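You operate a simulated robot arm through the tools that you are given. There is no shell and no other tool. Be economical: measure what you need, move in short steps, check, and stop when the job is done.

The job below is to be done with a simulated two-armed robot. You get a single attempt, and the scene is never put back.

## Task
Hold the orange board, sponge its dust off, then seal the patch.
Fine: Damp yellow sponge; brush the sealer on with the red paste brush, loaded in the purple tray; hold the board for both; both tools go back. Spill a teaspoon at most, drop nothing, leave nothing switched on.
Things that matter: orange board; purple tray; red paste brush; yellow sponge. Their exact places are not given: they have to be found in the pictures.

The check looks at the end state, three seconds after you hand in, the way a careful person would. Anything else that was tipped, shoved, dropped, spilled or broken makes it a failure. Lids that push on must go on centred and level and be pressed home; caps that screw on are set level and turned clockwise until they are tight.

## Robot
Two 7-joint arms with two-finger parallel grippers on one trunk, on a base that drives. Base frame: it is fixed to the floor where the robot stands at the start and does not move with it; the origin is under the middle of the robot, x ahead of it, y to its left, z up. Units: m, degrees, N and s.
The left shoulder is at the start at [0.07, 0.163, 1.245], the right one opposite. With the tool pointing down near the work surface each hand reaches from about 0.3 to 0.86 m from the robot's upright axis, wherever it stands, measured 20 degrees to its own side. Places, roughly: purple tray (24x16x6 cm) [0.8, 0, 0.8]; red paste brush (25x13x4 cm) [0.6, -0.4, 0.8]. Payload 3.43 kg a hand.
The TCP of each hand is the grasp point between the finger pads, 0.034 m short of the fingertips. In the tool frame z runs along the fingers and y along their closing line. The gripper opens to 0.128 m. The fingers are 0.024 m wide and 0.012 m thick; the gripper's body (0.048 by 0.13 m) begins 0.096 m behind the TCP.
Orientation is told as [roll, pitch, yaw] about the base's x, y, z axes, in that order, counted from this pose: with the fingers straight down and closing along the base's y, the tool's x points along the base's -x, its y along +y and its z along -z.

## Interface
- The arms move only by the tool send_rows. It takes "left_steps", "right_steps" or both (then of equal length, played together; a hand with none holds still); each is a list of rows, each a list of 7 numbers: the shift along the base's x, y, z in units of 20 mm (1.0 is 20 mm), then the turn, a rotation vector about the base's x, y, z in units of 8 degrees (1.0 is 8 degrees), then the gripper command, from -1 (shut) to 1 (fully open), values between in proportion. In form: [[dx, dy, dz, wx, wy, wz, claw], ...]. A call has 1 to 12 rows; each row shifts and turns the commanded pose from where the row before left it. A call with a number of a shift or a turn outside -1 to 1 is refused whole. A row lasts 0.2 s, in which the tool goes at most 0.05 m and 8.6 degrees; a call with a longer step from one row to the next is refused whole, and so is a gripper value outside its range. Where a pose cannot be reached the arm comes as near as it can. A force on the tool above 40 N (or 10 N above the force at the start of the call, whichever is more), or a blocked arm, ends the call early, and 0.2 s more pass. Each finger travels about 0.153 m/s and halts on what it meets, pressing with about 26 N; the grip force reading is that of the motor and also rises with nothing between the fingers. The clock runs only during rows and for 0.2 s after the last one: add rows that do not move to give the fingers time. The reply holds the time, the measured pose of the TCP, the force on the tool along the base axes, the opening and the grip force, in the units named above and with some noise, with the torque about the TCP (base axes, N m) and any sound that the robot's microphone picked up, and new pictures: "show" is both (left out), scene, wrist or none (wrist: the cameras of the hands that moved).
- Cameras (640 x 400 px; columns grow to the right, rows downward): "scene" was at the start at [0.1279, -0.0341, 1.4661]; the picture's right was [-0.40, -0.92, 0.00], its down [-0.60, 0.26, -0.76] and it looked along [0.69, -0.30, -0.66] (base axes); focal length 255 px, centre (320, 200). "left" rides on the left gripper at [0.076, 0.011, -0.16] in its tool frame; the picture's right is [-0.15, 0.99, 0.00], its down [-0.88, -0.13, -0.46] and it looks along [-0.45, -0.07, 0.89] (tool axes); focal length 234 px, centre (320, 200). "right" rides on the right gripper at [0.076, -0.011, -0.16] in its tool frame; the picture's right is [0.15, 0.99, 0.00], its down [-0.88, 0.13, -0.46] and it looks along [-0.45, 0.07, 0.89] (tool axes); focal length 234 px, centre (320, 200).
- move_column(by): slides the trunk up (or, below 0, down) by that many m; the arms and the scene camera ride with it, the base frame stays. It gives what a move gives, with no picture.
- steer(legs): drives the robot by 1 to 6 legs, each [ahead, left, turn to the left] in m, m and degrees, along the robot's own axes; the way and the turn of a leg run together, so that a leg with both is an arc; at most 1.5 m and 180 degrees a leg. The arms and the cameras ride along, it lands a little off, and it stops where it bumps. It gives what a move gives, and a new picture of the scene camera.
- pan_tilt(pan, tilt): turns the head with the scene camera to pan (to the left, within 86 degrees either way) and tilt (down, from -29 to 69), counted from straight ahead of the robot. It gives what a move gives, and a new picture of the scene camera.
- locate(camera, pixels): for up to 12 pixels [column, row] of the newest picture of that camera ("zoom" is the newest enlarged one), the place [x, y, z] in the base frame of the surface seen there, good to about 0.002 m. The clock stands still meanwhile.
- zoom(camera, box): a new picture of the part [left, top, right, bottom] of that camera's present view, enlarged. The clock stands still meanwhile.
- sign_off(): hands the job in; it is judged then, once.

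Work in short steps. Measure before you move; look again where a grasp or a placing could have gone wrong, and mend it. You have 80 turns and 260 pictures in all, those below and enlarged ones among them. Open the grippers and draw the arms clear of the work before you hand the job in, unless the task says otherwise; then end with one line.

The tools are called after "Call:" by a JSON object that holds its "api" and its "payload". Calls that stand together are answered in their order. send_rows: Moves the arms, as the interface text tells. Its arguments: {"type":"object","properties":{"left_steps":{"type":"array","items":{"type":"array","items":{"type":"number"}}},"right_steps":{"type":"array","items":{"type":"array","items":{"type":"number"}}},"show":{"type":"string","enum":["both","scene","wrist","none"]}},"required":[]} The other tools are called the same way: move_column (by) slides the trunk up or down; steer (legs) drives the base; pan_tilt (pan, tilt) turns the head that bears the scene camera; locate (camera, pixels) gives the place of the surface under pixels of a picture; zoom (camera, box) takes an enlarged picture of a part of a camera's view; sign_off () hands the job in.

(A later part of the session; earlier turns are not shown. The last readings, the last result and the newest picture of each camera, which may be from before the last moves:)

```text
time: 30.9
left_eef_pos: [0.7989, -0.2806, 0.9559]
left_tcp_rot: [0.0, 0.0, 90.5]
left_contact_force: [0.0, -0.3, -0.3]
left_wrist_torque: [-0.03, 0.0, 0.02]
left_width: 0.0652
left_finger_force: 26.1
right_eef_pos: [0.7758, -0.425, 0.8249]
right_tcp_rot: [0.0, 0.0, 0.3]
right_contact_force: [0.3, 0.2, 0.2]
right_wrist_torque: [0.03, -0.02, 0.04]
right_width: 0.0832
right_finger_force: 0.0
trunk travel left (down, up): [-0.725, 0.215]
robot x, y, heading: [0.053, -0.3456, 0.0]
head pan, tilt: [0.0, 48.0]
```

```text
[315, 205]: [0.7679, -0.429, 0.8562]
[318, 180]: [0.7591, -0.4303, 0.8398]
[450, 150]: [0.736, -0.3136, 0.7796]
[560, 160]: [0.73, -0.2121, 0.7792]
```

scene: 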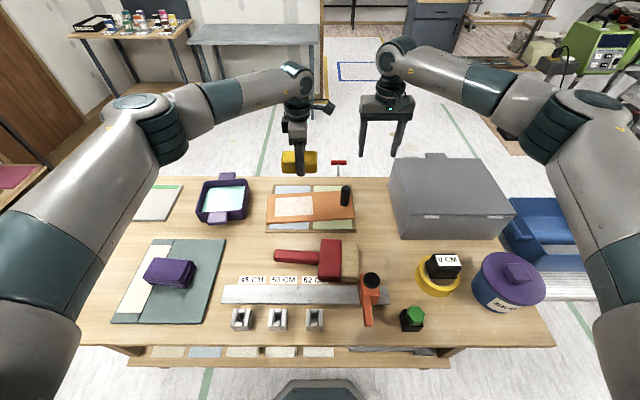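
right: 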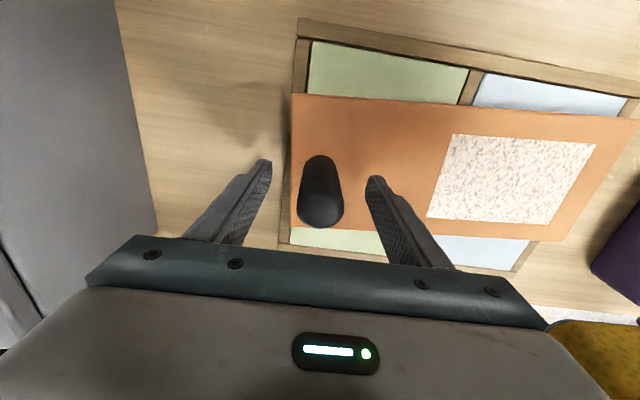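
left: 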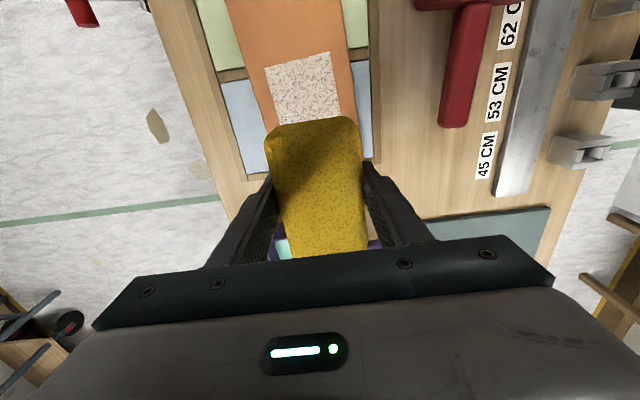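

Knob is between the pads. Close right hand while the left brings the sponge to just above the patch's left part.

Call:
{"api": "send_rows", "payload": {"right_steps": [[-0.12, -0.08, 0, 0, 0, 0, 0.1], [0, 0, 0, 0, 0, 0, -0.3], [0, 0, 0, 0, 0, 0, -0.6], [0, 0, 0, 0, 0, 0, -1], [0, 0, 0, 0, 0, 0, -1], [0, 0, 0, 0, 0, 0, -1], [0, 0, 0, 0, 0, 0, -1], [0, 0, 0, 0, 0, 0, -1], [0, 0, 0, 0, 0, 0, -1]], "left_steps": [[-0.2, 0.36, -0.4, 0, 0, 0, -1], [-0.2, 0.36, -0.6, 0, 0, 0, -1], [-0.2, 0.36, -0.8, 0, 0, 0, -1], [-0.2, 0.36, -0.8, 0, 0, 0, -1], [-0.2, 0.36, -0.8, 0, 0, 0, -1], [-0.2, 0.36, -0.8, 0, 0, 0, -1], [-0.2, 0.36, -0.8, 0, 0, 0, -1], [-0.2, 0.36, -0.8, 0, 0, 0, -1], [0, 0, -0.5, 0, 0, 0, -1]], "show": "none"}}

Call:
{"api": "zoom", "payload": {"camera": "scene", "box": [250, 150, 380, 240]}}

```text
time: 32.9
left_eef_pos: [0.7667, -0.2227, 0.8294]
left_tcp_rot: [0.0, 0.0, 90.5]
left_contact_force: [-0.5, -0.4, 0.2]
left_wrist_torque: [-0.01, 0.0, -0.03]
left_width: 0.0652
left_finger_force: 26.0
right_eef_pos: [0.7721, -0.4283, 0.8261]
right_tcp_rot: [0.0, 0.0, 0.3]
right_contact_force: [-0.5, -0.2, -0.6]
right_wrist_torque: [-0.16, -0.11, 0.01]
right_width: 0.0312
right_finger_force: 25.9
trunk travel left (down, up): [-0.725, 0.215]
robot x, y, heading: [0.0518, -0.3405, 0.2]
head pan, tilt: [0.0, 48.0]
```

```text
4.44 times, centred on (315, 195) of scene
```

zoom: 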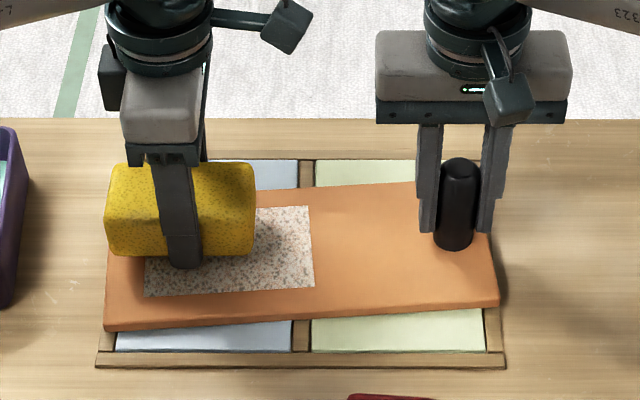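

Board held, sponge ~1 cm above. Descend to contact at ~0.813 and sweep to -y along x≈0.75.

Call:
{"api": "send_rows", "payload": {"left_steps": [[-0.35, 0, -0.4, 0, 0, 0, -1], [-0.35, 0, -0.2, 0, 0, 0, -1], [0, 0.2, -0.1, 0, 0, 0, -1], [0, 0, -0.12, 0, 0, 0, -1], [0, -0.6, 0, 0, 0, 0, -1], [0, -0.6, 0, 0, 0, 0, -1], [0, -0.6, 0, 0, 0, 0, -1], [0, -0.6, 0, 0, 0, 0, -1], [0, -0.6, 0, 0, 0, 0, -1]], "show": "wrist"}}

Call:
{"api": "zoom", "payload": {"camera": "scene", "box": [250, 150, 380, 240]}}

```text
time: 34.9
left_eef_pos: [0.7525, -0.2758, 0.8137]
left_tcp_rot: [0.0, -0.1, 90.8]
left_contact_force: [-3.2, 34.2, 11.2]
left_wrist_torque: [-6.92, -0.47, -0.37]
left_width: 0.0653
left_finger_force: 26.2
right_eef_pos: [0.7719, -0.4322, 0.8256]
right_tcp_rot: [-0.1, 0.1, -0.1]
right_contact_force: [2.5, -31.6, -3.1]
right_wrist_torque: [6.0, 0.72, 0.53]
right_width: 0.0313
right_finger_force: 25.2
trunk travel left (down, up): [-0.725, 0.215]
robot x, y, heading: [0.0479, -0.3425, 0.3]
head pan, tilt: [0.0, 48.0]
```

left: 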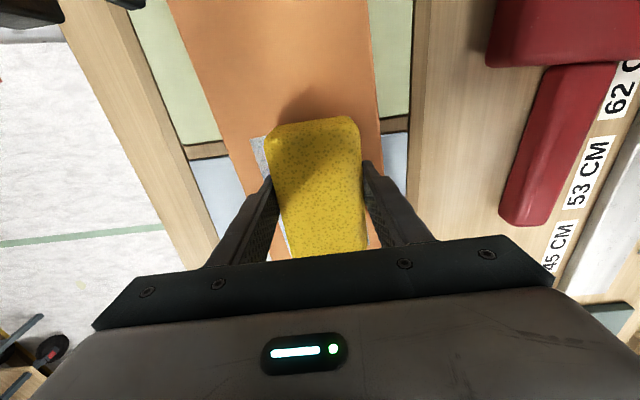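

```text
4.44 times, centred on (315, 195) of scene
```

zoom: 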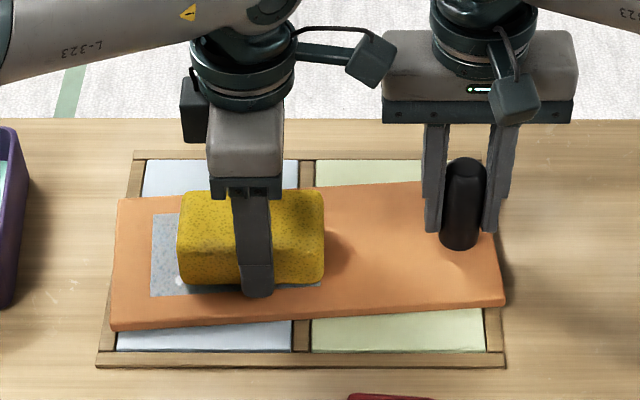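

The left hand's camera mount is touching the right gripper housing (34 N, zoom (375,60)); the dust is coming off though. I back the left off to +y, lift it slightly and check how the board stands.

Call:
{"api": "send_rows", "payload": {"left_steps": [[0, 0.6, 0, 0, 0, 0, -1], [0, 0.6, 0, 0, 0, 0, -1], [0.5, 0.4, 0, 0, 0, 0, -1], [0.5, 0.4, 0, 0, 0, 0, -1], [0.3, 0.2, 0.3, 0, 0, 0, -1], [0, 0, 0.8, 0, 0, -0.5, -1], [0, 0, 1, 0, 0, -1, -1], [0, 0, 1, 0, 0, -1, -1], [0, 0, 0, 0, 0, -1, -1]], "show": "wrist"}}

Call:
{"api": "zoom", "payload": {"camera": "scene", "box": [250, 150, 380, 240]}}

```text
time: 36.9
left_eef_pos: [0.7777, -0.2355, 0.8764]
left_tcp_rot: [0.0, 0.0, 62.4]
left_contact_force: [-0.3, -0.4, 0.1]
left_wrist_torque: [0.0, 0.0, -0.01]
left_width: 0.0649
left_finger_force: 25.7
right_eef_pos: [0.7718, -0.4288, 0.8262]
right_tcp_rot: [0.0, 0.0, 0.2]
right_contact_force: [-0.9, -1.2, 3.8]
right_wrist_torque: [0.27, -0.05, -0.03]
right_width: 0.031
right_finger_force: 26.3
trunk travel left (down, up): [-0.725, 0.215]
robot x, y, heading: [0.049, -0.3411, 0.2]
head pan, tilt: [0.0, 48.0]
```

left: 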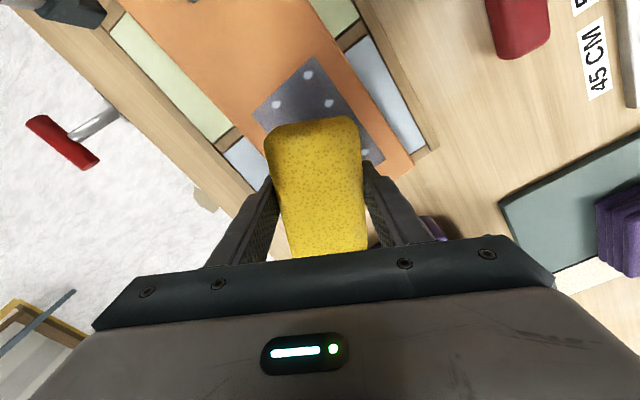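

```text
4.44 times, centred on (315, 195) of scene
```

zoom: 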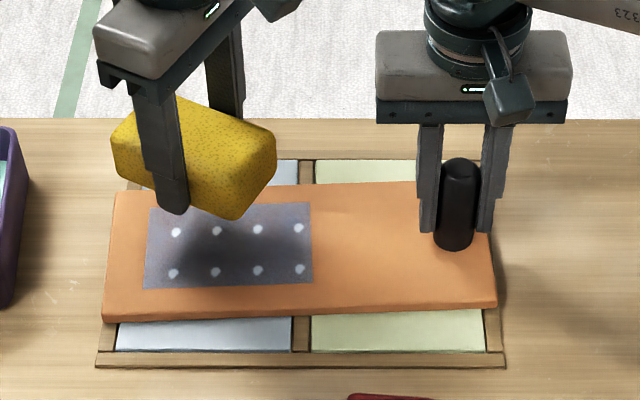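

The speckle is gone, leaving a grey patch with eight white dots. I look closer.

Call:
{"api": "zoom", "payload": {"camera": "scene", "box": [270, 185, 320, 215]}}

Call:
{"api": "zoom", "payload": {"camera": "left", "box": [230, 40, 400, 180]}}

Call:
{"api": "locate", "payload": {"camera": "scene", "pixels": [[280, 192], [279, 208], [313, 205], [312, 191], [275, 200], [350, 211]]}}

```text
12.80 times, centred on (295, 200) of scene
```

zoom: 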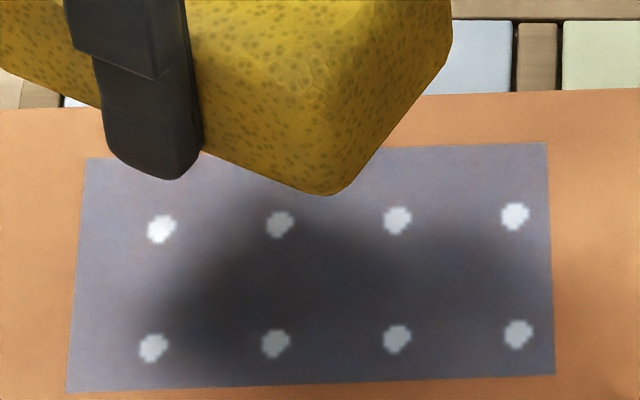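

```text
2.86 times, centred on (315, 110) of left
```

zoom: 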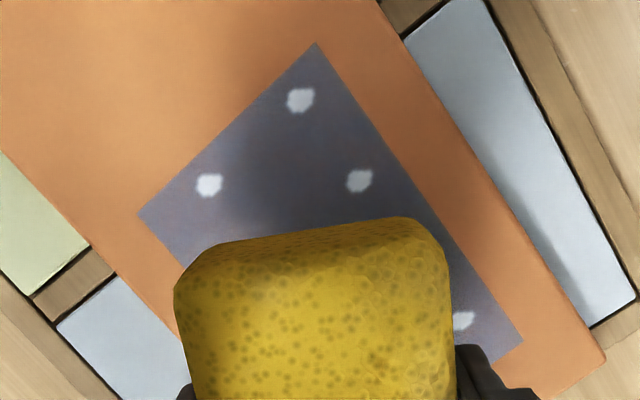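

```text
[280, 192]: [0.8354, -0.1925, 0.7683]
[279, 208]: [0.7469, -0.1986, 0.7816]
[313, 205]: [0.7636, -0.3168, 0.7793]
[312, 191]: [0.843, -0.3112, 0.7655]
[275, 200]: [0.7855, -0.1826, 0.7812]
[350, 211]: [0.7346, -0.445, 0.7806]
```

The dots may be leftover dust or screws; I make another thorough pass (yaw 62° keeps the camera mount away from the right hand).

Call:
{"api": "send_rows", "payload": {"left_steps": [[0, 0.5, -1, 0, 0, 0, -1], [0, 0, -1, 0, 0, 0, -1], [0, 0, -0.8, 0, 0, 0, -1], [0, 0, -0.38, 0, 0, 0, -1], [0, -0.6, 0, 0, 0, 0, -1], [0, -0.6, 0, 0, 0, 0, -1], [0, -0.6, 0, 0, 0, 0, -1], [-0.7, -0.4, 0, 0, 0, 0, -1], [-0.7, 0.4, 0, 0, 0, 0, -1], [0, 0.6, 0, 0, 0, 0, -1], [0, 0.6, 0, 0, 0, 0, -1], [0, 0.6, 0, 0, 0, 0, -1]], "show": "none"}}

Call:
{"api": "zoom", "payload": {"camera": "scene", "box": [250, 150, 380, 240]}}

```text
time: 39.5
left_eef_pos: [0.7492, -0.2256, 0.8133]
left_tcp_rot: [-0.2, 0.1, 62.5]
left_contact_force: [1.3, -18.1, 24.8]
left_wrist_torque: [-0.46, -0.05, 0.03]
left_width: 0.0653
left_finger_force: 25.4
right_eef_pos: [0.7703, -0.425, 0.8274]
right_tcp_rot: [0.2, 0.0, 0.4]
right_contact_force: [-2.3, 23.8, -12.3]
right_wrist_torque: [-0.95, 0.11, 0.08]
right_width: 0.0314
right_finger_force: 26.4
trunk travel left (down, up): [-0.725, 0.215]
robot x, y, heading: [0.0487, -0.3426, 0.1]
head pan, tilt: [0.0, 48.0]
```

```text
4.44 times, centred on (315, 195) of scene
```

zoom: 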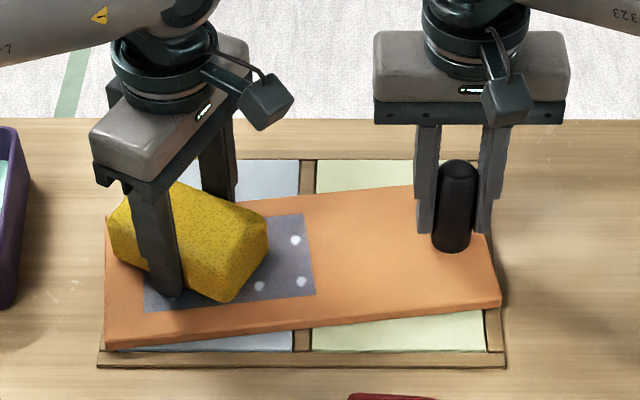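

Dots are unchanged by firm wiping, so they're screws under the patch, and pressure was ample (25 N). I lift straight up and inspect the patch.

Call:
{"api": "send_rows", "payload": {"left_steps": [[0, 0, 0.5, 0, 0, 0, -1], [0, 0, 0.8, 0, 0, 0, -1], [0, 0, 0.8, 0, 0, 0, -1], [-0.5, 0.5, 0.5, 0, 0, 0.5, -1], [-0.8, 0.6, 0, 0, 0, 1, -1], [-0.8, 0.6, 0, 0, 0, 1, -1], [-0.8, 0.6, 0, 0, 0, 1, -1], [-0.8, 0.6, 0, 0, 0, 1, -1], [-0.8, 0.6, 0, 0, 0, 0, -1], [-0.8, 0.6, 0, 0, 0, 0, -1], [-0.8, 0.4, 0, 0, 0, 0, -1]], "show": "wrist"}}

Call:
{"api": "zoom", "payload": {"camera": "scene", "box": [250, 150, 380, 240]}}

```text
time: 41.9
left_eef_pos: [0.6281, -0.1361, 0.8645]
left_tcp_rot: [-0.1, 0.0, 98.6]
left_contact_force: [0.0, -0.5, 0.7]
left_wrist_torque: [-0.01, 0.03, 0.03]
left_width: 0.0651
left_finger_force: 25.9
right_eef_pos: [0.7713, -0.4261, 0.8263]
right_tcp_rot: [0.0, 0.0, 0.1]
right_contact_force: [0.3, -1.1, 3.3]
right_wrist_torque: [0.0, -0.3, -0.13]
right_width: 0.031
right_finger_force: 25.6
trunk travel left (down, up): [-0.725, 0.215]
robot x, y, heading: [0.0502, -0.3399, 0.0]
head pan, tilt: [0.0, 48.0]
```

left: 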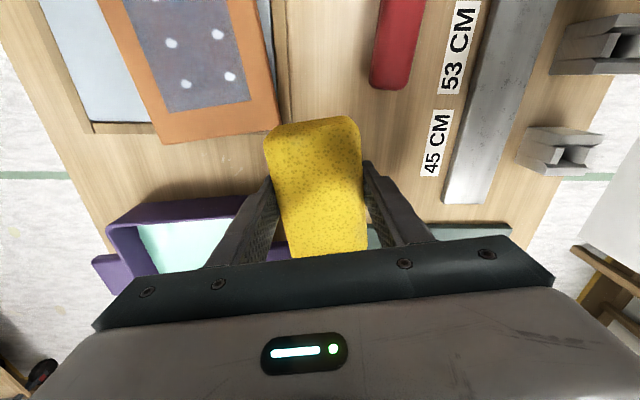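

```text
4.44 times, centred on (315, 195) of scene
```

zoom: 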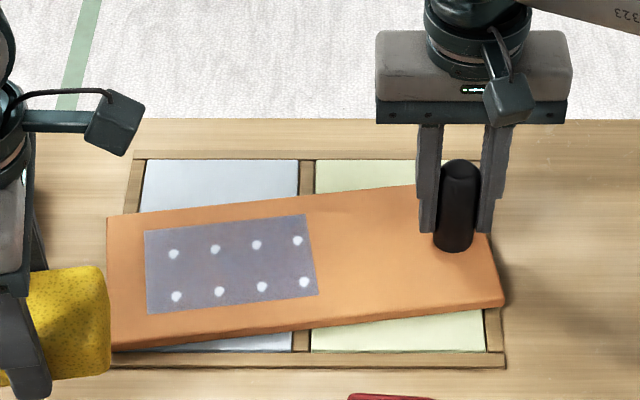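

Patch is clean of dust. I set the sponge back at its original spot (0.6125,-0.131).

Call:
{"api": "send_rows", "payload": {"left_steps": [[-0.39, 0.13, -0.6, 0, 0, 0, -1], [-0.39, 0.12, -0.6, 0, 0, 0, -1], [0, 0, -0.7, 0, 0, 0, -1], [0, 0, -0.7, 0, 0, 0, -1], [0, 0, -0.4, 0, 0, 0, -1], [0, 0, -0.25, 0, 0, 0, -1]], "show": "wrist"}}

Call:
{"api": "locate", "payload": {"camera": "left", "pixels": [[315, 200], [285, 140], [350, 130], [340, 240]]}}

```text
time: 43.3
left_eef_pos: [0.6122, -0.1321, 0.7982]
left_tcp_rot: [0.0, -0.1, 98.4]
left_contact_force: [-0.1, -0.9, -0.1]
left_wrist_torque: [-0.02, -0.04, -0.01]
left_width: 0.0651
left_finger_force: 25.7
right_eef_pos: [0.7707, -0.4281, 0.8259]
right_tcp_rot: [0.0, 0.0, 0.2]
right_contact_force: [-1.9, 0.4, 1.7]
right_wrist_torque: [0.02, -0.16, 0.09]
right_width: 0.0311
right_finger_force: 26.0
trunk travel left (down, up): [-0.725, 0.215]
robot x, y, heading: [0.0526, -0.343, 0.4]
head pan, tilt: [0.0, 48.0]
```

left: 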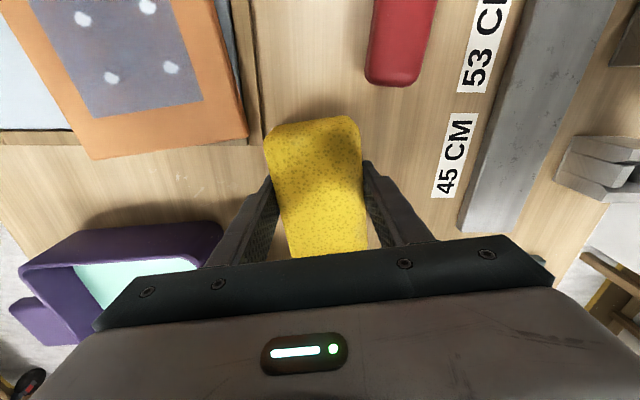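

```text
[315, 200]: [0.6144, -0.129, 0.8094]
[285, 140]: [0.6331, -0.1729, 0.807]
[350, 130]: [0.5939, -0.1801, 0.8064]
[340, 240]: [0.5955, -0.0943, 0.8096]
```

Sponge top is back at ~0.808, i.e. resting. I open, rise, and move above the brush handle (0.551,-0.293).

Call:
{"api": "send_rows", "payload": {"left_steps": [[0, 0, -0.04, 0, 0, 0, -0.3], [0, 0, 0, 0, 0, 0, 0.3], [0, 0, 0, 0, 0, 0, 0.5], [0, 0, 0.8, 0, 0, 0, 0.5], [0, 0, 1, 0, 0, 0, 0.5], [0, 0, 1, 0, 0, 0, 0.5], [0, 0, 1, 0, 0, 0, 0.4], [0, 0, 1, 0, 0, 0, 0.4], [0, 0, 1, 0, 0, 0, 0.4]], "show": "none"}}

Call:
{"api": "send_rows", "payload": {"left_steps": [[-0.3, -0.8, 0, 0, 0, -0.15, 0.4], [-0.3, -0.8, 0, 0, 0, -0.2, 0.4], [-0.3, -0.8, 0, 0, 0, -0.2, 0.4], [-0.3, -0.8, 0, 0, 0, -0.2, 0.4], [-0.3, -0.8, 0, 0, 0, -0.2, 0.4], [-0.3, -0.8, 0, 0, 0, -0.2, 0.4], [-0.3, -0.8, 0, 0, 0, -0.2, 0.4], [-0.3, -0.8, 0, 0, 0, -0.1, 0.4], [-0.3, -0.8, 0, 0, 0, -0.1, 0.4], [-0.3, -0.8, 0, 0, 0, 0, 0.4]]}}

```text
time: 45.3
left_eef_pos: [0.6135, -0.1315, 0.9135]
left_tcp_rot: [0.0, -0.1, 98.6]
left_contact_force: [0.2, 0.5, -0.3]
left_wrist_torque: [0.02, -0.01, 0.05]
left_width: 0.0895
left_finger_force: 0.0
right_eef_pos: [0.7716, -0.4274, 0.8262]
right_tcp_rot: [0.0, 0.0, 0.2]
right_contact_force: [-1.4, 0.1, 2.1]
right_wrist_torque: [0.0, -0.2, 0.05]
right_width: 0.0313
right_finger_force: 25.7
trunk travel left (down, up): [-0.725, 0.215]
robot x, y, heading: [0.0486, -0.3411, 0.1]
head pan, tilt: [0.0, 48.0]
```

```text
time: 47.5
left_eef_pos: [0.5525, -0.2922, 0.9132]
left_tcp_rot: [0.0, -0.1, 86.2]
left_contact_force: [0.0, -0.3, 0.8]
left_wrist_torque: [0.03, 0.0, 0.0]
left_width: 0.09
left_finger_force: 0.0
right_eef_pos: [0.7709, -0.428, 0.8258]
right_tcp_rot: [0.0, -0.1, 0.2]
right_contact_force: [0.8, 0.0, 3.0]
right_wrist_torque: [-0.02, -0.14, 0.03]
right_width: 0.0313
right_finger_force: 25.9
trunk travel left (down, up): [-0.725, 0.215]
robot x, y, heading: [0.0497, -0.3413, 0.0]
head pan, tilt: [0.0, 48.0]
```

scene: 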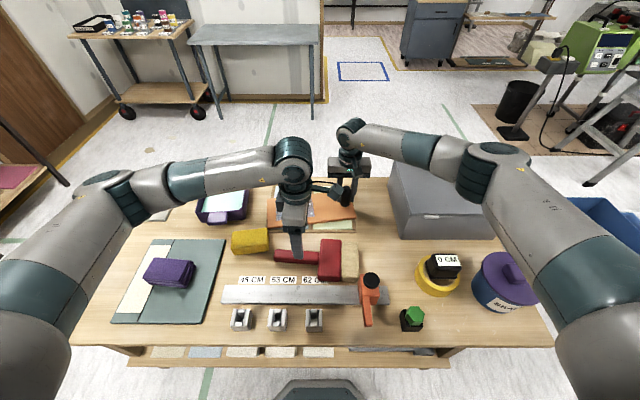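
left: 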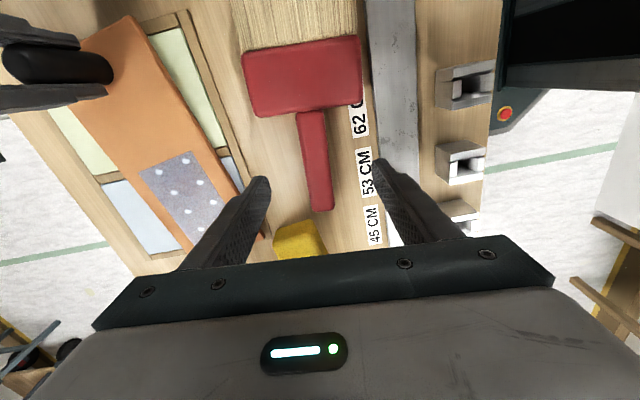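

I measure the handle with the left camera before descending.

Call:
{"api": "locate", "payload": {"camera": "left", "pixels": [[312, 125], [322, 200], [302, 160], [330, 158], [317, 160], [300, 120], [326, 118], [308, 200], [334, 198], [250, 85], [358, 78], [300, 20]]}}

```text
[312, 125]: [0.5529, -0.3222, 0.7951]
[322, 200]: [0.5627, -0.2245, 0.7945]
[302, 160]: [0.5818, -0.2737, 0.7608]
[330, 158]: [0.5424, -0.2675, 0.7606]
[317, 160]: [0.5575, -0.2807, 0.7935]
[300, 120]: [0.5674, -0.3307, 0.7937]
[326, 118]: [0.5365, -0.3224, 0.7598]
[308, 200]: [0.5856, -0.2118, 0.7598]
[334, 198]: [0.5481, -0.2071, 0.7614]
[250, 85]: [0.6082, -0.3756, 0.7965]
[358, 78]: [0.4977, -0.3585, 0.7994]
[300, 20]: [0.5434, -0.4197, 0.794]
```

Handle axis ≈ (0.554,-0.308) there, yaw ≈ 84°, top 0.795. I descend to TCP 0.796 with the opening narrowed to 6 cm and check before closing.

Call:
{"api": "send_rows", "payload": {"left_steps": [[0.08, -0.8, 0, 0, 0, -0.24, -0.05], [0, 0, -0.97, 0, 0, 0, -0.05], [0, 0, -0.97, 0, 0, 0, -0.05], [0, 0, -0.97, 0, 0, 0, -0.05], [0, 0, -0.97, 0, 0, 0, -0.05], [0, 0, -0.97, 0, 0, 0, -0.05], [0, 0, -0.97, 0, 0, 0, -0.05]], "show": "wrist"}}

```text
time: 49.1
left_eef_pos: [0.5539, -0.3057, 0.7981]
left_tcp_rot: [-0.1, 0.0, 84.2]
left_contact_force: [-0.1, -0.1, 0.3]
left_wrist_torque: [-0.03, 0.03, 0.0]
left_width: 0.0608
left_finger_force: 0.0
right_eef_pos: [0.77, -0.4284, 0.826]
right_tcp_rot: [-0.1, -0.1, 0.3]
right_contact_force: [-1.4, 0.3, 2.2]
right_wrist_torque: [-0.03, -0.07, 0.02]
right_width: 0.0311
right_finger_force: 26.0
trunk travel left (down, up): [-0.725, 0.215]
robot x, y, heading: [0.0503, -0.3421, 0.0]
head pan, tilt: [0.0, 48.0]
```

left: 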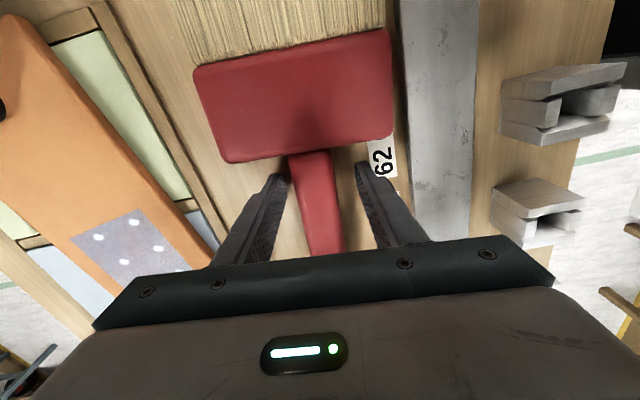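

Handle is centred and aligned between the pads. Lower 1.5 mm, close, and test-lift slightly.

Call:
{"api": "send_rows", "payload": {"left_steps": [[0, 0, -0.08, 0, 0, 0, -0.3], [0, 0, 0, 0, 0, 0, -0.6], [0, 0, 0, 0, 0, 0, -1], [0, 0, 0, 0, 0, 0, -1], [0, 0, 0, 0, 0, 0, -1], [0, 0, 0.3, 0, 0, 0, -1], [0, 0, 0.4, 0, 0, 0, -1], [0, 0, 0.4, 0, 0, 0, -1], [0, 0, 0, 0, 0, 0, -1]], "show": "wrist"}}

Call:
{"api": "locate", "payload": {"camera": "left", "pixels": [[290, 110], [290, 20], [320, 220], [240, 90], [370, 80]]}}

```text
time: 51.1
left_eef_pos: [0.5555, -0.3066, 0.8186]
left_tcp_rot: [0.0, 0.0, 84.3]
left_contact_force: [2.3, -0.1, -3.2]
left_wrist_torque: [0.26, -0.13, 0.41]
left_width: 0.0338
left_finger_force: 25.9
right_eef_pos: [0.7711, -0.428, 0.8262]
right_tcp_rot: [0.1, 0.0, 0.2]
right_contact_force: [-0.3, -0.5, 5.3]
right_wrist_torque: [-0.06, 0.08, 0.03]
right_width: 0.0312
right_finger_force: 25.7
trunk travel left (down, up): [-0.725, 0.215]
robot x, y, heading: [0.0541, -0.3456, 0.5]
head pan, tilt: [0.0, 48.0]
```

left: 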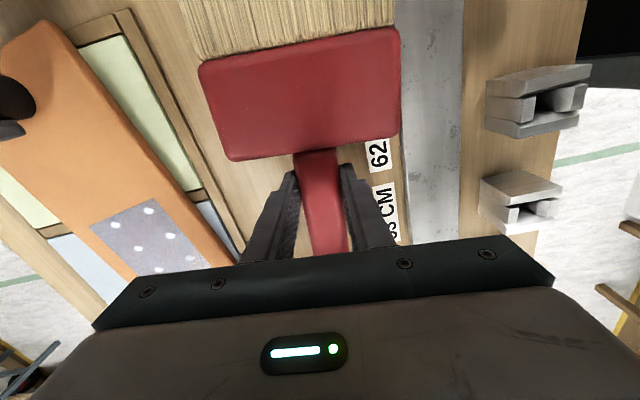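

```text
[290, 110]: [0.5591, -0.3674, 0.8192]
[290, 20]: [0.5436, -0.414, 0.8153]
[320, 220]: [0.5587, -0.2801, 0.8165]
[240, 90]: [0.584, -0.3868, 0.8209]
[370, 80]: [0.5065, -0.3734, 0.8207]
```

Brush is firmly held and level (all points +21 mm). I lift it, swing it clear to +y, and yaw it so the bristles point toward the robot.

Call:
{"api": "send_rows", "payload": {"left_steps": [[0, 0.3, 0.6, 0, 0, 0, -1], [0, 0.3, 0.7, 0, 0, 0, -1], [0, 0.3, 0.7, 0, 0, 0, -1], [0.4, 0.6, 0.7, 0, 0, -0.4, -1], [0.4, 0.8, 0.7, 0, 0, -0.7, -1], [0.5, 0.8, 0.7, 0, 0, -0.9, -1], [0.5, 0.8, 0.7, 0, 0, -0.9, -1], [0.5, 0.8, 0.7, 0, 0, -0.9, -1], [0.5, 0.8, 0.7, 0, 0, -0.9, -1], [0.5, 0.8, 0.7, 0, 0, -0.9, -1], [0.5, 0.8, 0.7, 0, 0, -0.9, -1], [0.5, 0.8, 0.7, 0, 0, -0.9, -1]]}}

```text
time: 53.7
left_eef_pos: [0.6407, -0.1477, 0.9842]
left_tcp_rot: [0.0, -0.1, 24.9]
left_contact_force: [0.4, 0.2, -1.5]
left_wrist_torque: [0.05, -0.12, 0.0]
left_width: 0.0335
left_finger_force: 25.6
right_eef_pos: [0.7716, -0.428, 0.826]
right_tcp_rot: [0.0, 0.0, 0.2]
right_contact_force: [1.2, -0.2, 3.9]
right_wrist_torque: [0.03, -0.12, -0.05]
right_width: 0.0313
right_finger_force: 25.9
trunk travel left (down, up): [-0.725, 0.215]
robot x, y, heading: [0.0522, -0.344, 0.1]
head pan, tilt: [0.0, 48.0]
```

scene: 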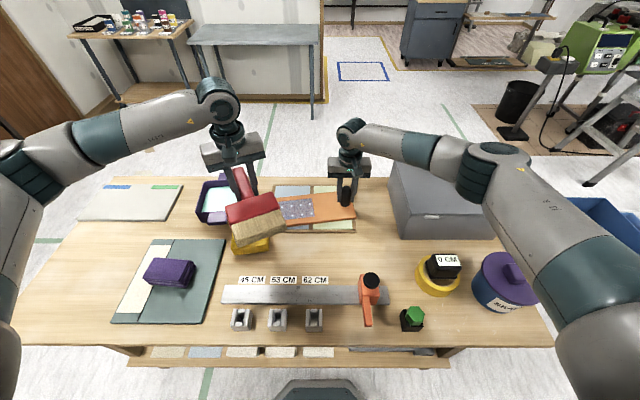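
left: 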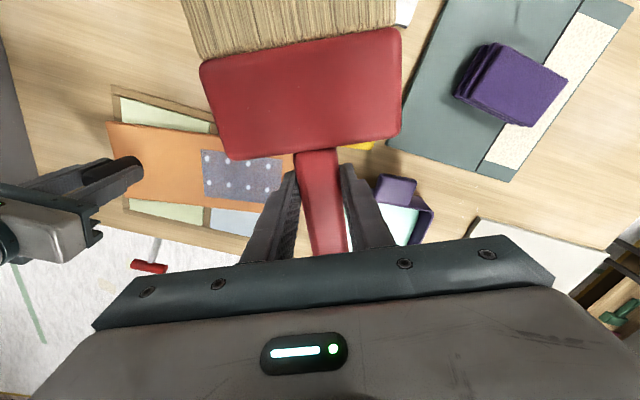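

Held well. Now finish the yaw, then tilt 45° (bristles down) while moving above the tray.

Call:
{"api": "send_rows", "payload": {"left_steps": [[0.89, 0.595, 0, 0, 0, -0.78, -1], [0.89, 0.595, 0, 0, 0, -0.78, -1], [0.89, 0.595, 0, 0, 0, -0.78, -1], [0.89, 0.595, 0, 0, 0, -0.78, -1], [0.89, 0.595, 0, 0, -0.7, 0, -1], [0.89, 0.595, 0, 0, -0.7, 0, -1], [0.89, 0.595, 0, 0, -0.7, 0, -1], [0.89, 0.595, 0, 0, -0.7, 0, -1], [0.89, 0.595, 0, 0, -0.7, 0, -1], [0.89, 0.595, 0, 0, -0.7, 0, -1], [0.89, 0.595, 0, 0, -0.7, 0, -1], [0.89, 0.595, 0, 0, -0.7, 0, -1]]}}

```text
time: 56.3
left_eef_pos: [0.8557, -0.0052, 0.9836]
left_tcp_rot: [-0.1, -44.9, 0.1]
left_contact_force: [-0.3, -0.4, -2.5]
left_wrist_torque: [0.02, -0.03, -0.03]
left_width: 0.0334
left_finger_force: 26.3
right_eef_pos: [0.7716, -0.4283, 0.827]
right_tcp_rot: [0.0, 0.0, 0.1]
right_contact_force: [-1.0, -0.4, 3.1]
right_wrist_torque: [0.05, -0.04, 0.02]
right_width: 0.0311
right_finger_force: 25.9
trunk travel left (down, up): [-0.725, 0.215]
robot x, y, heading: [0.0506, -0.3438, 0.5]
head pan, tilt: [0.0, 48.0]
```

scene: 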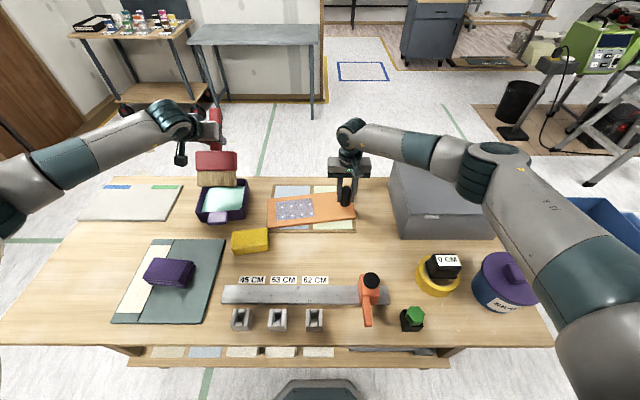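
left: 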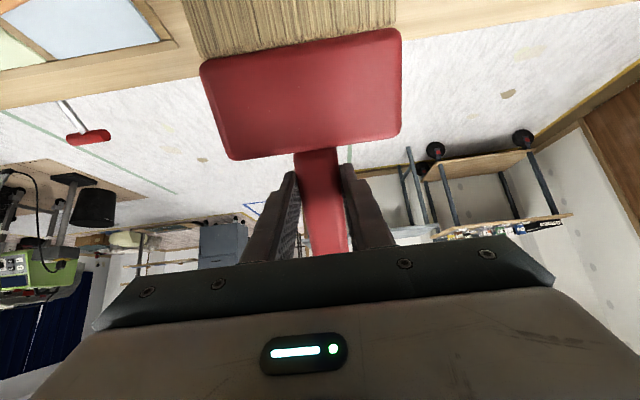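

The brush is tilted over the tray. I zoom and measure the bristle edge relative to the tray.

Call:
{"api": "zoom", "payload": {"camera": "scene", "box": [170, 120, 290, 240]}}

Call:
{"api": "locate", "payload": {"camera": "scene", "pixels": [[199, 183], [235, 183], [217, 184], [217, 172], [206, 215], [240, 213], [245, 185], [220, 200], [217, 160]]}}

```text
3.33 times, centred on (230, 180) of scene
```

zoom: 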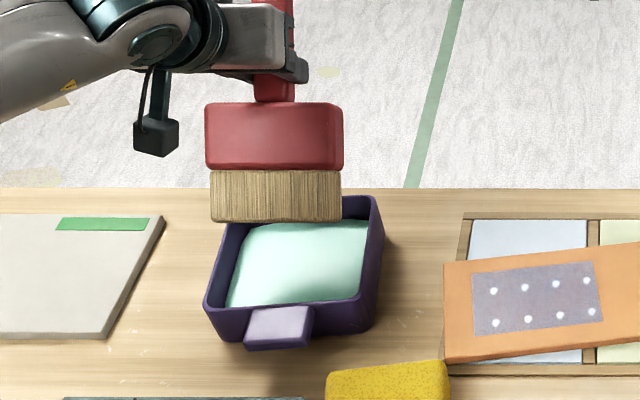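

```text
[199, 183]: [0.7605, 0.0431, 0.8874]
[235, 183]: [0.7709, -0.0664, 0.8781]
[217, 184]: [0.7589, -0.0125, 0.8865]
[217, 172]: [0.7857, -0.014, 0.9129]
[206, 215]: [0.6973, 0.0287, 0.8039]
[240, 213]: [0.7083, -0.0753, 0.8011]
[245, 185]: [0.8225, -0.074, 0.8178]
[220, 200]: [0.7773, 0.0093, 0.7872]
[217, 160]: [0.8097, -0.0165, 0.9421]
```

Bristle span is y 0.043…-0.066 (centre -0.012), tip ~0.12 below TCP. I shift +9 mm in y, -10 mm in x, and lower into the sealer.

Call:
{"api": "send_rows", "payload": {"left_steps": [[-0.25, 0.22, 0, 0, 0, 0, -1], [-0.25, 0.22, 0, 0, 0, 0, -1], [0, 0, -0.7, 0, 0, 0, -1], [0, 0, -0.7, 0, 0, 0, -1], [0, 0, -0.7, 0, 0, 0, -1], [0, 0, -0.7, 0, 0, 0, -1], [0, 0, -0.5, 0, 0, 0, -1], [0, 0, -0.4, 0, 0, 0, -1], [0, 0, -0.3, 0, 0, 0, -1], [0, 0, 0, 0, 0, 0, -1]], "show": "none"}}

Call:
{"api": "zoom", "payload": {"camera": "scene", "box": [170, 140, 270, 240]}}

Call:
{"api": "locate", "payload": {"camera": "zoom", "pixels": [[310, 240], [200, 240], [400, 240], [310, 300]]}}

```text
time: 58.5
left_eef_pos: [0.8436, 0.0027, 0.9031]
left_tcp_rot: [-0.1, -44.8, 0.1]
left_contact_force: [0.4, 0.1, -2.2]
left_wrist_torque: [0.02, -0.07, 0.02]
left_width: 0.0336
left_finger_force: 25.7
right_eef_pos: [0.7717, -0.4265, 0.8266]
right_tcp_rot: [0.1, 0.0, 0.2]
right_contact_force: [0.1, -0.5, 2.0]
right_wrist_torque: [0.03, -0.01, -0.01]
right_width: 0.0313
right_finger_force: 25.9
trunk travel left (down, up): [-0.725, 0.215]
robot x, y, heading: [0.053, -0.3429, 0.2]
head pan, tilt: [0.0, 48.0]
```

```text
4.00 times, centred on (220, 190) of scene
```

zoom: 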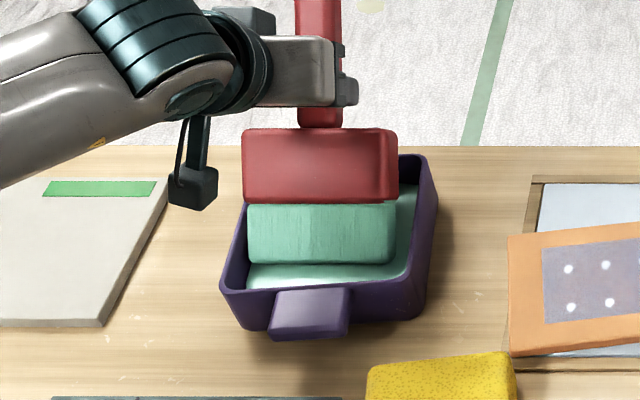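

```text
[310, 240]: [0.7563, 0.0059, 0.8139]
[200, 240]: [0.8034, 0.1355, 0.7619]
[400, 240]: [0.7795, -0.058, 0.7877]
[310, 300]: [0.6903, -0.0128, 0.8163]
```

Bristles turned teal: loaded. I lift slowly, and pause above the tray so any excess drips back.

Call:
{"api": "send_rows", "payload": {"left_steps": [[0, 0, 0.3, 0, 0, 0, -1], [0, 0, 0.4, 0, 0, 0, -1], [0, 0, 0.5, 0, 0, 0, -1], [0, 0, 0, 0, 0, 0, -1], [0, 0, 0, 0, 0, 0, -1], [0, 0, 0, 0, 0, 0, -1], [0, 0, 0, 0, 0, 0, -1], [0, 0, 0, 0, 0, 0, -1], [0, 0, 0, 0, 0, 0, -1], [0, 0, 0, 0, 0, 0, -1], [0, 0, 0, 0, 0, 0, -1], [0, 0, 0, 0, 0, 0, -1]], "show": "none"}}

Call:
{"api": "zoom", "payload": {"camera": "scene", "box": [170, 140, 270, 240]}}

```text
time: 61.1
left_eef_pos: [0.8433, 0.0032, 0.9276]
left_tcp_rot: [-0.1, -44.9, 0.1]
left_contact_force: [-0.8, 0.5, -1.7]
left_wrist_torque: [-0.03, -0.05, 0.01]
left_width: 0.0337
left_finger_force: 26.6
right_eef_pos: [0.7725, -0.4276, 0.8268]
right_tcp_rot: [0.0, 0.0, 0.1]
right_contact_force: [0.0, 0.9, 4.3]
right_wrist_torque: [0.03, -0.02, 0.0]
right_width: 0.0314
right_finger_force: 26.2
trunk travel left (down, up): [-0.725, 0.215]
robot x, y, heading: [0.0513, -0.3401, 0.5]
head pan, tilt: [0.0, 48.0]
```

```text
4.00 times, centred on (220, 190) of scene
```

zoom: 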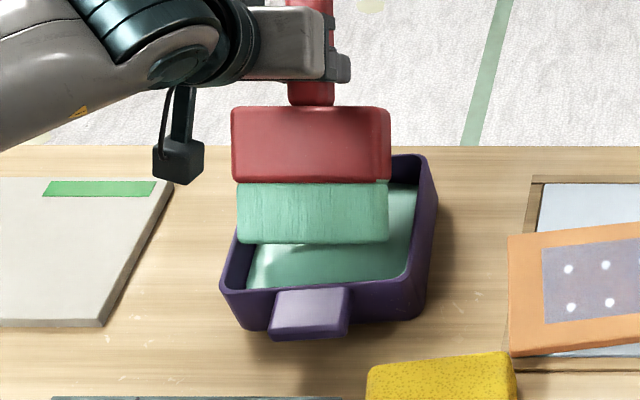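

No drips visible. I locate the patch corners as they stand now to plan the strokes.

Call:
{"api": "zoom", "payload": {"camera": "scene", "box": [260, 180, 330, 225]}}

Call:
{"api": "locate", "payload": {"camera": "zoom", "pixels": [[150, 155], [155, 315], [485, 285], [465, 125], [310, 220]]}}

```text
8.89 times, centred on (295, 202) of scene
```

zoom: 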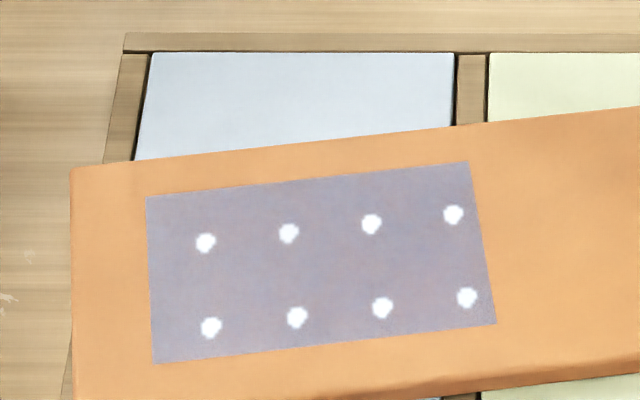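

```text
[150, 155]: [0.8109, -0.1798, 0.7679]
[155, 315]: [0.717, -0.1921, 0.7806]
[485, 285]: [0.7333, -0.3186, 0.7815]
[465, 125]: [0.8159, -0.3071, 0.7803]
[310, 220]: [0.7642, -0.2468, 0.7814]
```

Call:
{"api": "locate", "payload": {"camera": "zoom", "pixels": [[152, 202], [158, 358], [490, 320], [465, 167], [75, 175], [80, 385], [318, 262]]}}

```text
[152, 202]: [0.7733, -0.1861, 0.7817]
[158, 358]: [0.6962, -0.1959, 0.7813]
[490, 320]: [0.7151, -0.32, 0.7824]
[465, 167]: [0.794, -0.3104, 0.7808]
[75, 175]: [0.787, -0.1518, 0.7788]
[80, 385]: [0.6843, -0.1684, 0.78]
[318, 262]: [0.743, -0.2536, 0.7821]
```

The sponging yawed the board by ~8°. Still holding the knob, I gently turn the right hand −8° to square the board again.

Call:
{"api": "send_rows", "payload": {"right_steps": [[0, 0, 0, 0, 0, -0.25, -1], [0, 0, 0, 0, 0, -0.25, -1], [0, 0, 0, 0, 0, -0.25, -1], [0, 0, 0, 0, 0, -0.25, -1], [0, 0, 0, 0, 0, 0, -1]], "show": "none"}}

Call:
{"api": "zoom", "payload": {"camera": "scene", "box": [240, 160, 370, 250]}}

```text
time: 62.3
left_eef_pos: [0.8436, 0.0025, 0.9278]
left_tcp_rot: [-0.1, -44.8, 0.1]
left_contact_force: [0.2, 1.0, -1.2]
left_wrist_torque: [0.02, -0.02, -0.06]
left_width: 0.0335
left_finger_force: 26.4
right_eef_pos: [0.7714, -0.4285, 0.8255]
right_tcp_rot: [0.0, 0.0, -7.8]
right_contact_force: [0.3, 0.1, 0.1]
right_wrist_torque: [-0.08, -0.03, 0.03]
right_width: 0.0313
right_finger_force: 25.8
trunk travel left (down, up): [-0.725, 0.215]
robot x, y, heading: [0.0533, -0.3404, -0.1]
head pan, tilt: [0.0, 48.0]
```

```text
4.44 times, centred on (305, 205) of scene
```

zoom: 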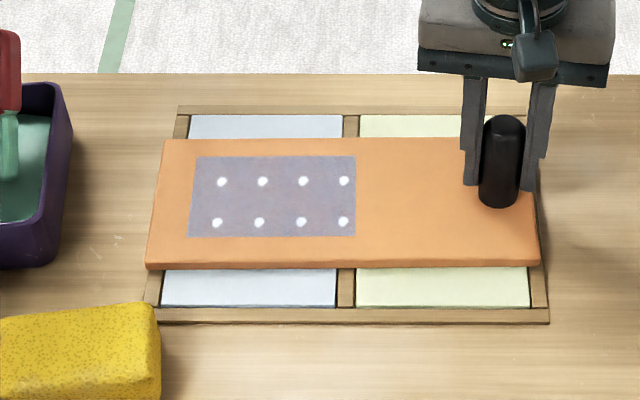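

Board is squared nicely. Locate patch corners again.

Call:
{"api": "locate", "payload": {"camera": "zoom", "pixels": [[197, 160], [193, 232], [352, 232], [352, 160], [272, 200], [150, 260], [170, 145]]}}

```text
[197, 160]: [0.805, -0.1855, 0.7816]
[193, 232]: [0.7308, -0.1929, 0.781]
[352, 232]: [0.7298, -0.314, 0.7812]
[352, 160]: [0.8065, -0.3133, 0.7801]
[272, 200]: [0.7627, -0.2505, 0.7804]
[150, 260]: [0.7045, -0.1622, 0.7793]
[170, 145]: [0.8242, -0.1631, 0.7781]
```

Patch: x 0.729–0.808, y −0.187…−0.317. I lift clear of the tray rim and carry the brush to the board's left/near end of the patch.

Call:
{"api": "send_rows", "payload": {"left_steps": [[0, 0, 1, 0, 0, 0, -1], [0, 0, 1, 0, 0, 0, -1], [-0.22, -1, 0, 0, 0, 0, -1], [-0.22, -1, 0, 0, 0, 0, -1], [-0.22, -1, 0, 0, 0, 0, -1], [-0.22, -1, 0, 0, 0, 0, -1], [-0.22, -1, 0, 0, 0, 0, -1], [-0.22, -1, 0, 0, 0, 0, -1], [-0.22, -1, 0, 0, 0, 0, -1], [-0.22, -1, 0, 0, 0, 0, -1], [-0.22, -1, -0.3, 0, 0, 0, -1], [-0.22, -1, -0.3, 0, 0, 0, -1]], "show": "none"}}

Call:
{"api": "send_rows", "payload": {"left_steps": [[0, -0.85, -0.5, 0, 0, 0, -1], [0, -0.85, -0.5, 0, 0, 0, -1], [0, 0, -0.5, 0, 0, 0, -1], [0, 0, -0.4, 0, 0, 0, -1], [0, 0, -0.3, 0, 0, 0, -1]], "show": "none"}}

Call:
{"api": "zoom", "payload": {"camera": "scene", "box": [220, 120, 380, 240]}}

```text
time: 64.9
left_eef_pos: [0.8001, -0.1998, 0.957]
left_tcp_rot: [0.0, -44.8, 0.1]
left_contact_force: [1.1, 0.1, -1.4]
left_wrist_torque: [0.0, -0.06, 0.0]
left_width: 0.0334
left_finger_force: 25.8
right_eef_pos: [0.7711, -0.4275, 0.8257]
right_tcp_rot: [0.0, 0.0, -7.8]
right_contact_force: [0.3, -0.5, -0.1]
right_wrist_torque: [-0.15, -0.01, -0.04]
right_width: 0.0311
right_finger_force: 25.7
trunk travel left (down, up): [-0.725, 0.215]
robot x, y, heading: [0.051, -0.3434, 0.1]
head pan, tilt: [0.0, 48.0]
```

```text
time: 66.1
left_eef_pos: [0.8011, -0.2324, 0.9125]
left_tcp_rot: [-0.1, -44.8, 0.1]
left_contact_force: [0.1, -0.2, -2.2]
left_wrist_torque: [-0.02, -0.05, -0.04]
left_width: 0.0334
left_finger_force: 26.0
right_eef_pos: [0.7716, -0.4277, 0.8256]
right_tcp_rot: [0.0, 0.0, -7.8]
right_contact_force: [-0.3, -0.6, -1.1]
right_wrist_torque: [-0.15, 0.01, 0.03]
right_width: 0.0315
right_finger_force: 26.0
trunk travel left (down, up): [-0.725, 0.215]
robot x, y, heading: [0.0552, -0.3423, 0.2]
head pan, tilt: [0.0, 48.0]
```

```text
3.33 times, centred on (300, 180) of scene
```

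zoom: 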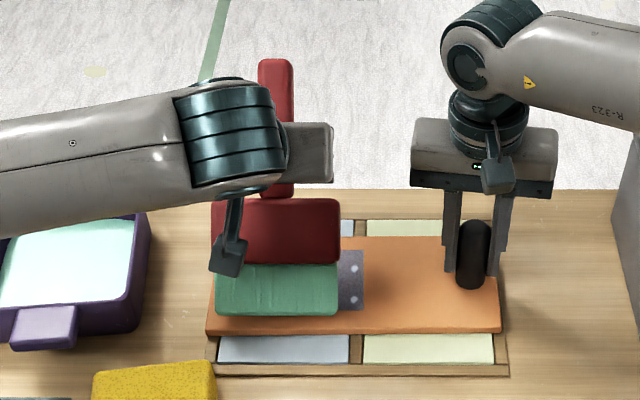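

Bristles are poised just above the patch. Lower in ~2.5 mm steps to find contact.

Call:
{"api": "send_rows", "payload": {"left_steps": [[0, 0, -0.12, 0, 0, 0, -1], [0, 0, -0.12, 0, 0, 0, -1], [0, 0, -0.12, 0, 0, 0, -1]], "show": "none"}}

```text
time: 66.9
left_eef_pos: [0.8007, -0.2318, 0.906]
left_tcp_rot: [-0.2, -45.0, 0.1]
left_contact_force: [-1.3, 1.0, 4.6]
left_wrist_torque: [-0.03, 0.7, -0.12]
left_width: 0.0335
left_finger_force: 25.6
right_eef_pos: [0.7701, -0.4281, 0.8261]
right_tcp_rot: [0.0, 0.0, -7.8]
right_contact_force: [1.9, 0.3, -2.8]
right_wrist_torque: [-0.31, -0.26, -0.17]
right_width: 0.0312
right_finger_force: 26.5
trunk travel left (down, up): [-0.725, 0.215]
robot x, y, heading: [0.0495, -0.3415, -0.1]
head pan, tilt: [0.0, 48.0]
```

Contact (~6 N). Stroke in +x across the patch.

Call:
{"api": "send_rows", "payload": {"left_steps": [[0.5, 0, 0, 0, 0, 0, -1], [0.5, 0, 0, 0, 0, 0, -1], [0.5, 0, 0, 0, 0, 0, -1], [0.5, 0, 0, 0, 0, 0, -1], [0.5, 0, 0, 0, 0, 0, -1], [0.5, 0, 0, 0, 0, 0, -1], [0.5, 0, 0, 0, 0, 0, -1], [0.4, 0, 0, 0, 0, 0, -1]], "show": "none"}}

Call:
{"api": "zoom", "payload": {"camera": "scene", "box": [220, 120, 380, 240]}}

```text
time: 68.7
left_eef_pos: [0.8776, -0.2312, 0.9052]
left_tcp_rot: [-0.1, -44.8, 0.1]
left_contact_force: [0.2, -0.1, 1.6]
left_wrist_torque: [0.06, 0.32, 0.03]
left_width: 0.0336
left_finger_force: 25.6
right_eef_pos: [0.771, -0.4276, 0.8253]
right_tcp_rot: [0.0, 0.0, -7.8]
right_contact_force: [0.5, -0.1, -0.3]
right_wrist_torque: [-0.28, 0.08, -0.1]
right_width: 0.0314
right_finger_force: 25.9
trunk travel left (down, up): [-0.725, 0.215]
robot x, y, heading: [0.0487, -0.3413, 0.3]
head pan, tilt: [0.0, 48.0]
```

```text
3.33 times, centred on (300, 180) of scene
```

zoom: 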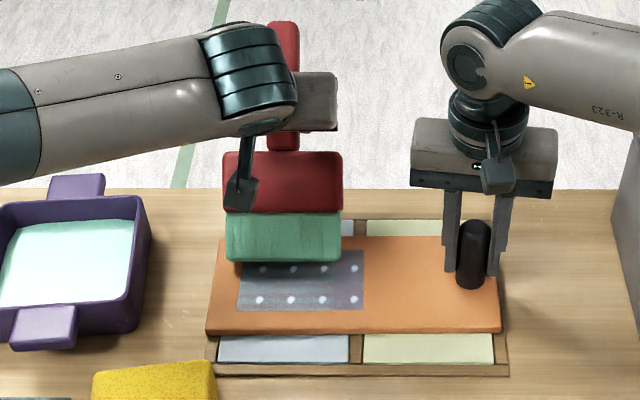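

Call:
{"api": "zoom", "payload": {"camera": "scene", "box": [270, 180, 320, 215]}}

```text
11.43 times, centred on (295, 198) of scene
```

zoom: 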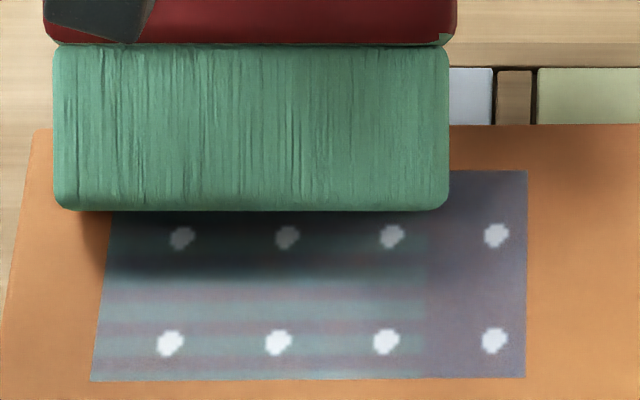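

A thin teal coat in bands shows on the left part; it needs more pressure and denser strokes. I press ~2 mm more and stroke back at a smaller step, shifted to −y.

Call:
{"api": "send_rows", "payload": {"left_steps": [[0, -0.4, -0.12, 0, 0, 0, -1], [-0.37, -0.1, 0, 0, 0, 0, -1], [-0.37, 0, 0, 0, 0, 0, -1], [-0.37, 0, 0, 0, 0, 0, -1], [-0.37, 0, 0, 0, 0, 0, -1], [-0.37, 0, 0, 0, 0, 0, -1], [-0.37, 0, 0, 0, 0, 0, -1], [-0.37, 0, 0, 0, 0, 0, -1], [-0.37, 0, 0, 0, 0, 0, -1], [-0.37, 0, 0, 0, 0, 0, -1], [-0.37, 0, 0, 0, 0, 0, -1], [-0.37, 0, 0, 0, 0, 0, -1]], "show": "none"}}

Call:
{"api": "send_rows", "payload": {"left_steps": [[0, -0.5, 0, 0, 0, 0, -1], [0, -0.4, 0, 0, 0, 0, -1], [0.4, 0, 0, 0, 0, 0, -1], [0.4, 0, 0, 0, 0, 0, -1], [0.4, 0, 0, 0, 0, 0, -1], [0.4, 0, 0, 0, 0, 0, -1], [0.4, 0, 0, 0, 0, 0, -1], [0.4, 0, 0, 0, 0, 0, -1], [0.4, 0, 0, 0, 0, 0, -1], [0.4, 0, 0, 0, 0, 0, -1], [0.4, 0, 0, 0, 0, 0, -1], [0.4, 0, 0, 0, 0, 0, -1]], "show": "none"}}

Call:
{"api": "zoom", "payload": {"camera": "scene", "box": [260, 170, 330, 220]}}

```text
time: 71.3
left_eef_pos: [0.7965, -0.2392, 0.9028]
left_tcp_rot: [0.0, -44.8, 0.1]
left_contact_force: [3.9, 0.0, 8.8]
left_wrist_torque: [-0.09, 0.32, 0.08]
left_width: 0.0334
left_finger_force: 26.0
right_eef_pos: [0.7709, -0.4283, 0.8266]
right_tcp_rot: [0.0, 0.0, -7.8]
right_contact_force: [-1.8, -0.2, -3.4]
right_wrist_torque: [-0.35, -0.39, 0.16]
right_width: 0.0315
right_finger_force: 26.1
trunk travel left (down, up): [-0.725, 0.215]
robot x, y, heading: [0.0484, -0.3399, 0.1]
head pan, tilt: [0.0, 48.0]
```

```text
time: 73.9
left_eef_pos: [0.8767, -0.2595, 0.9027]
left_tcp_rot: [-0.2, -44.8, 0.1]
left_contact_force: [0.8, -1.0, -2.0]
left_wrist_torque: [-0.01, -0.09, 0.0]
left_width: 0.0334
left_finger_force: 26.3
right_eef_pos: [0.77, -0.4281, 0.8264]
right_tcp_rot: [0.0, 0.1, -7.8]
right_contact_force: [0.1, 0.6, 0.7]
right_wrist_torque: [0.02, 0.06, -0.04]
right_width: 0.0315
right_finger_force: 25.9
trunk travel left (down, up): [-0.725, 0.215]
robot x, y, heading: [0.0498, -0.3437, 0.1]
head pan, tilt: [0.0, 48.0]
```

```text
8.00 times, centred on (295, 195) of scene
```

zoom: 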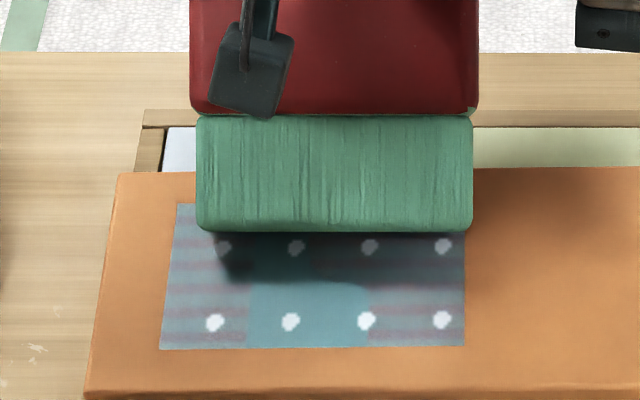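

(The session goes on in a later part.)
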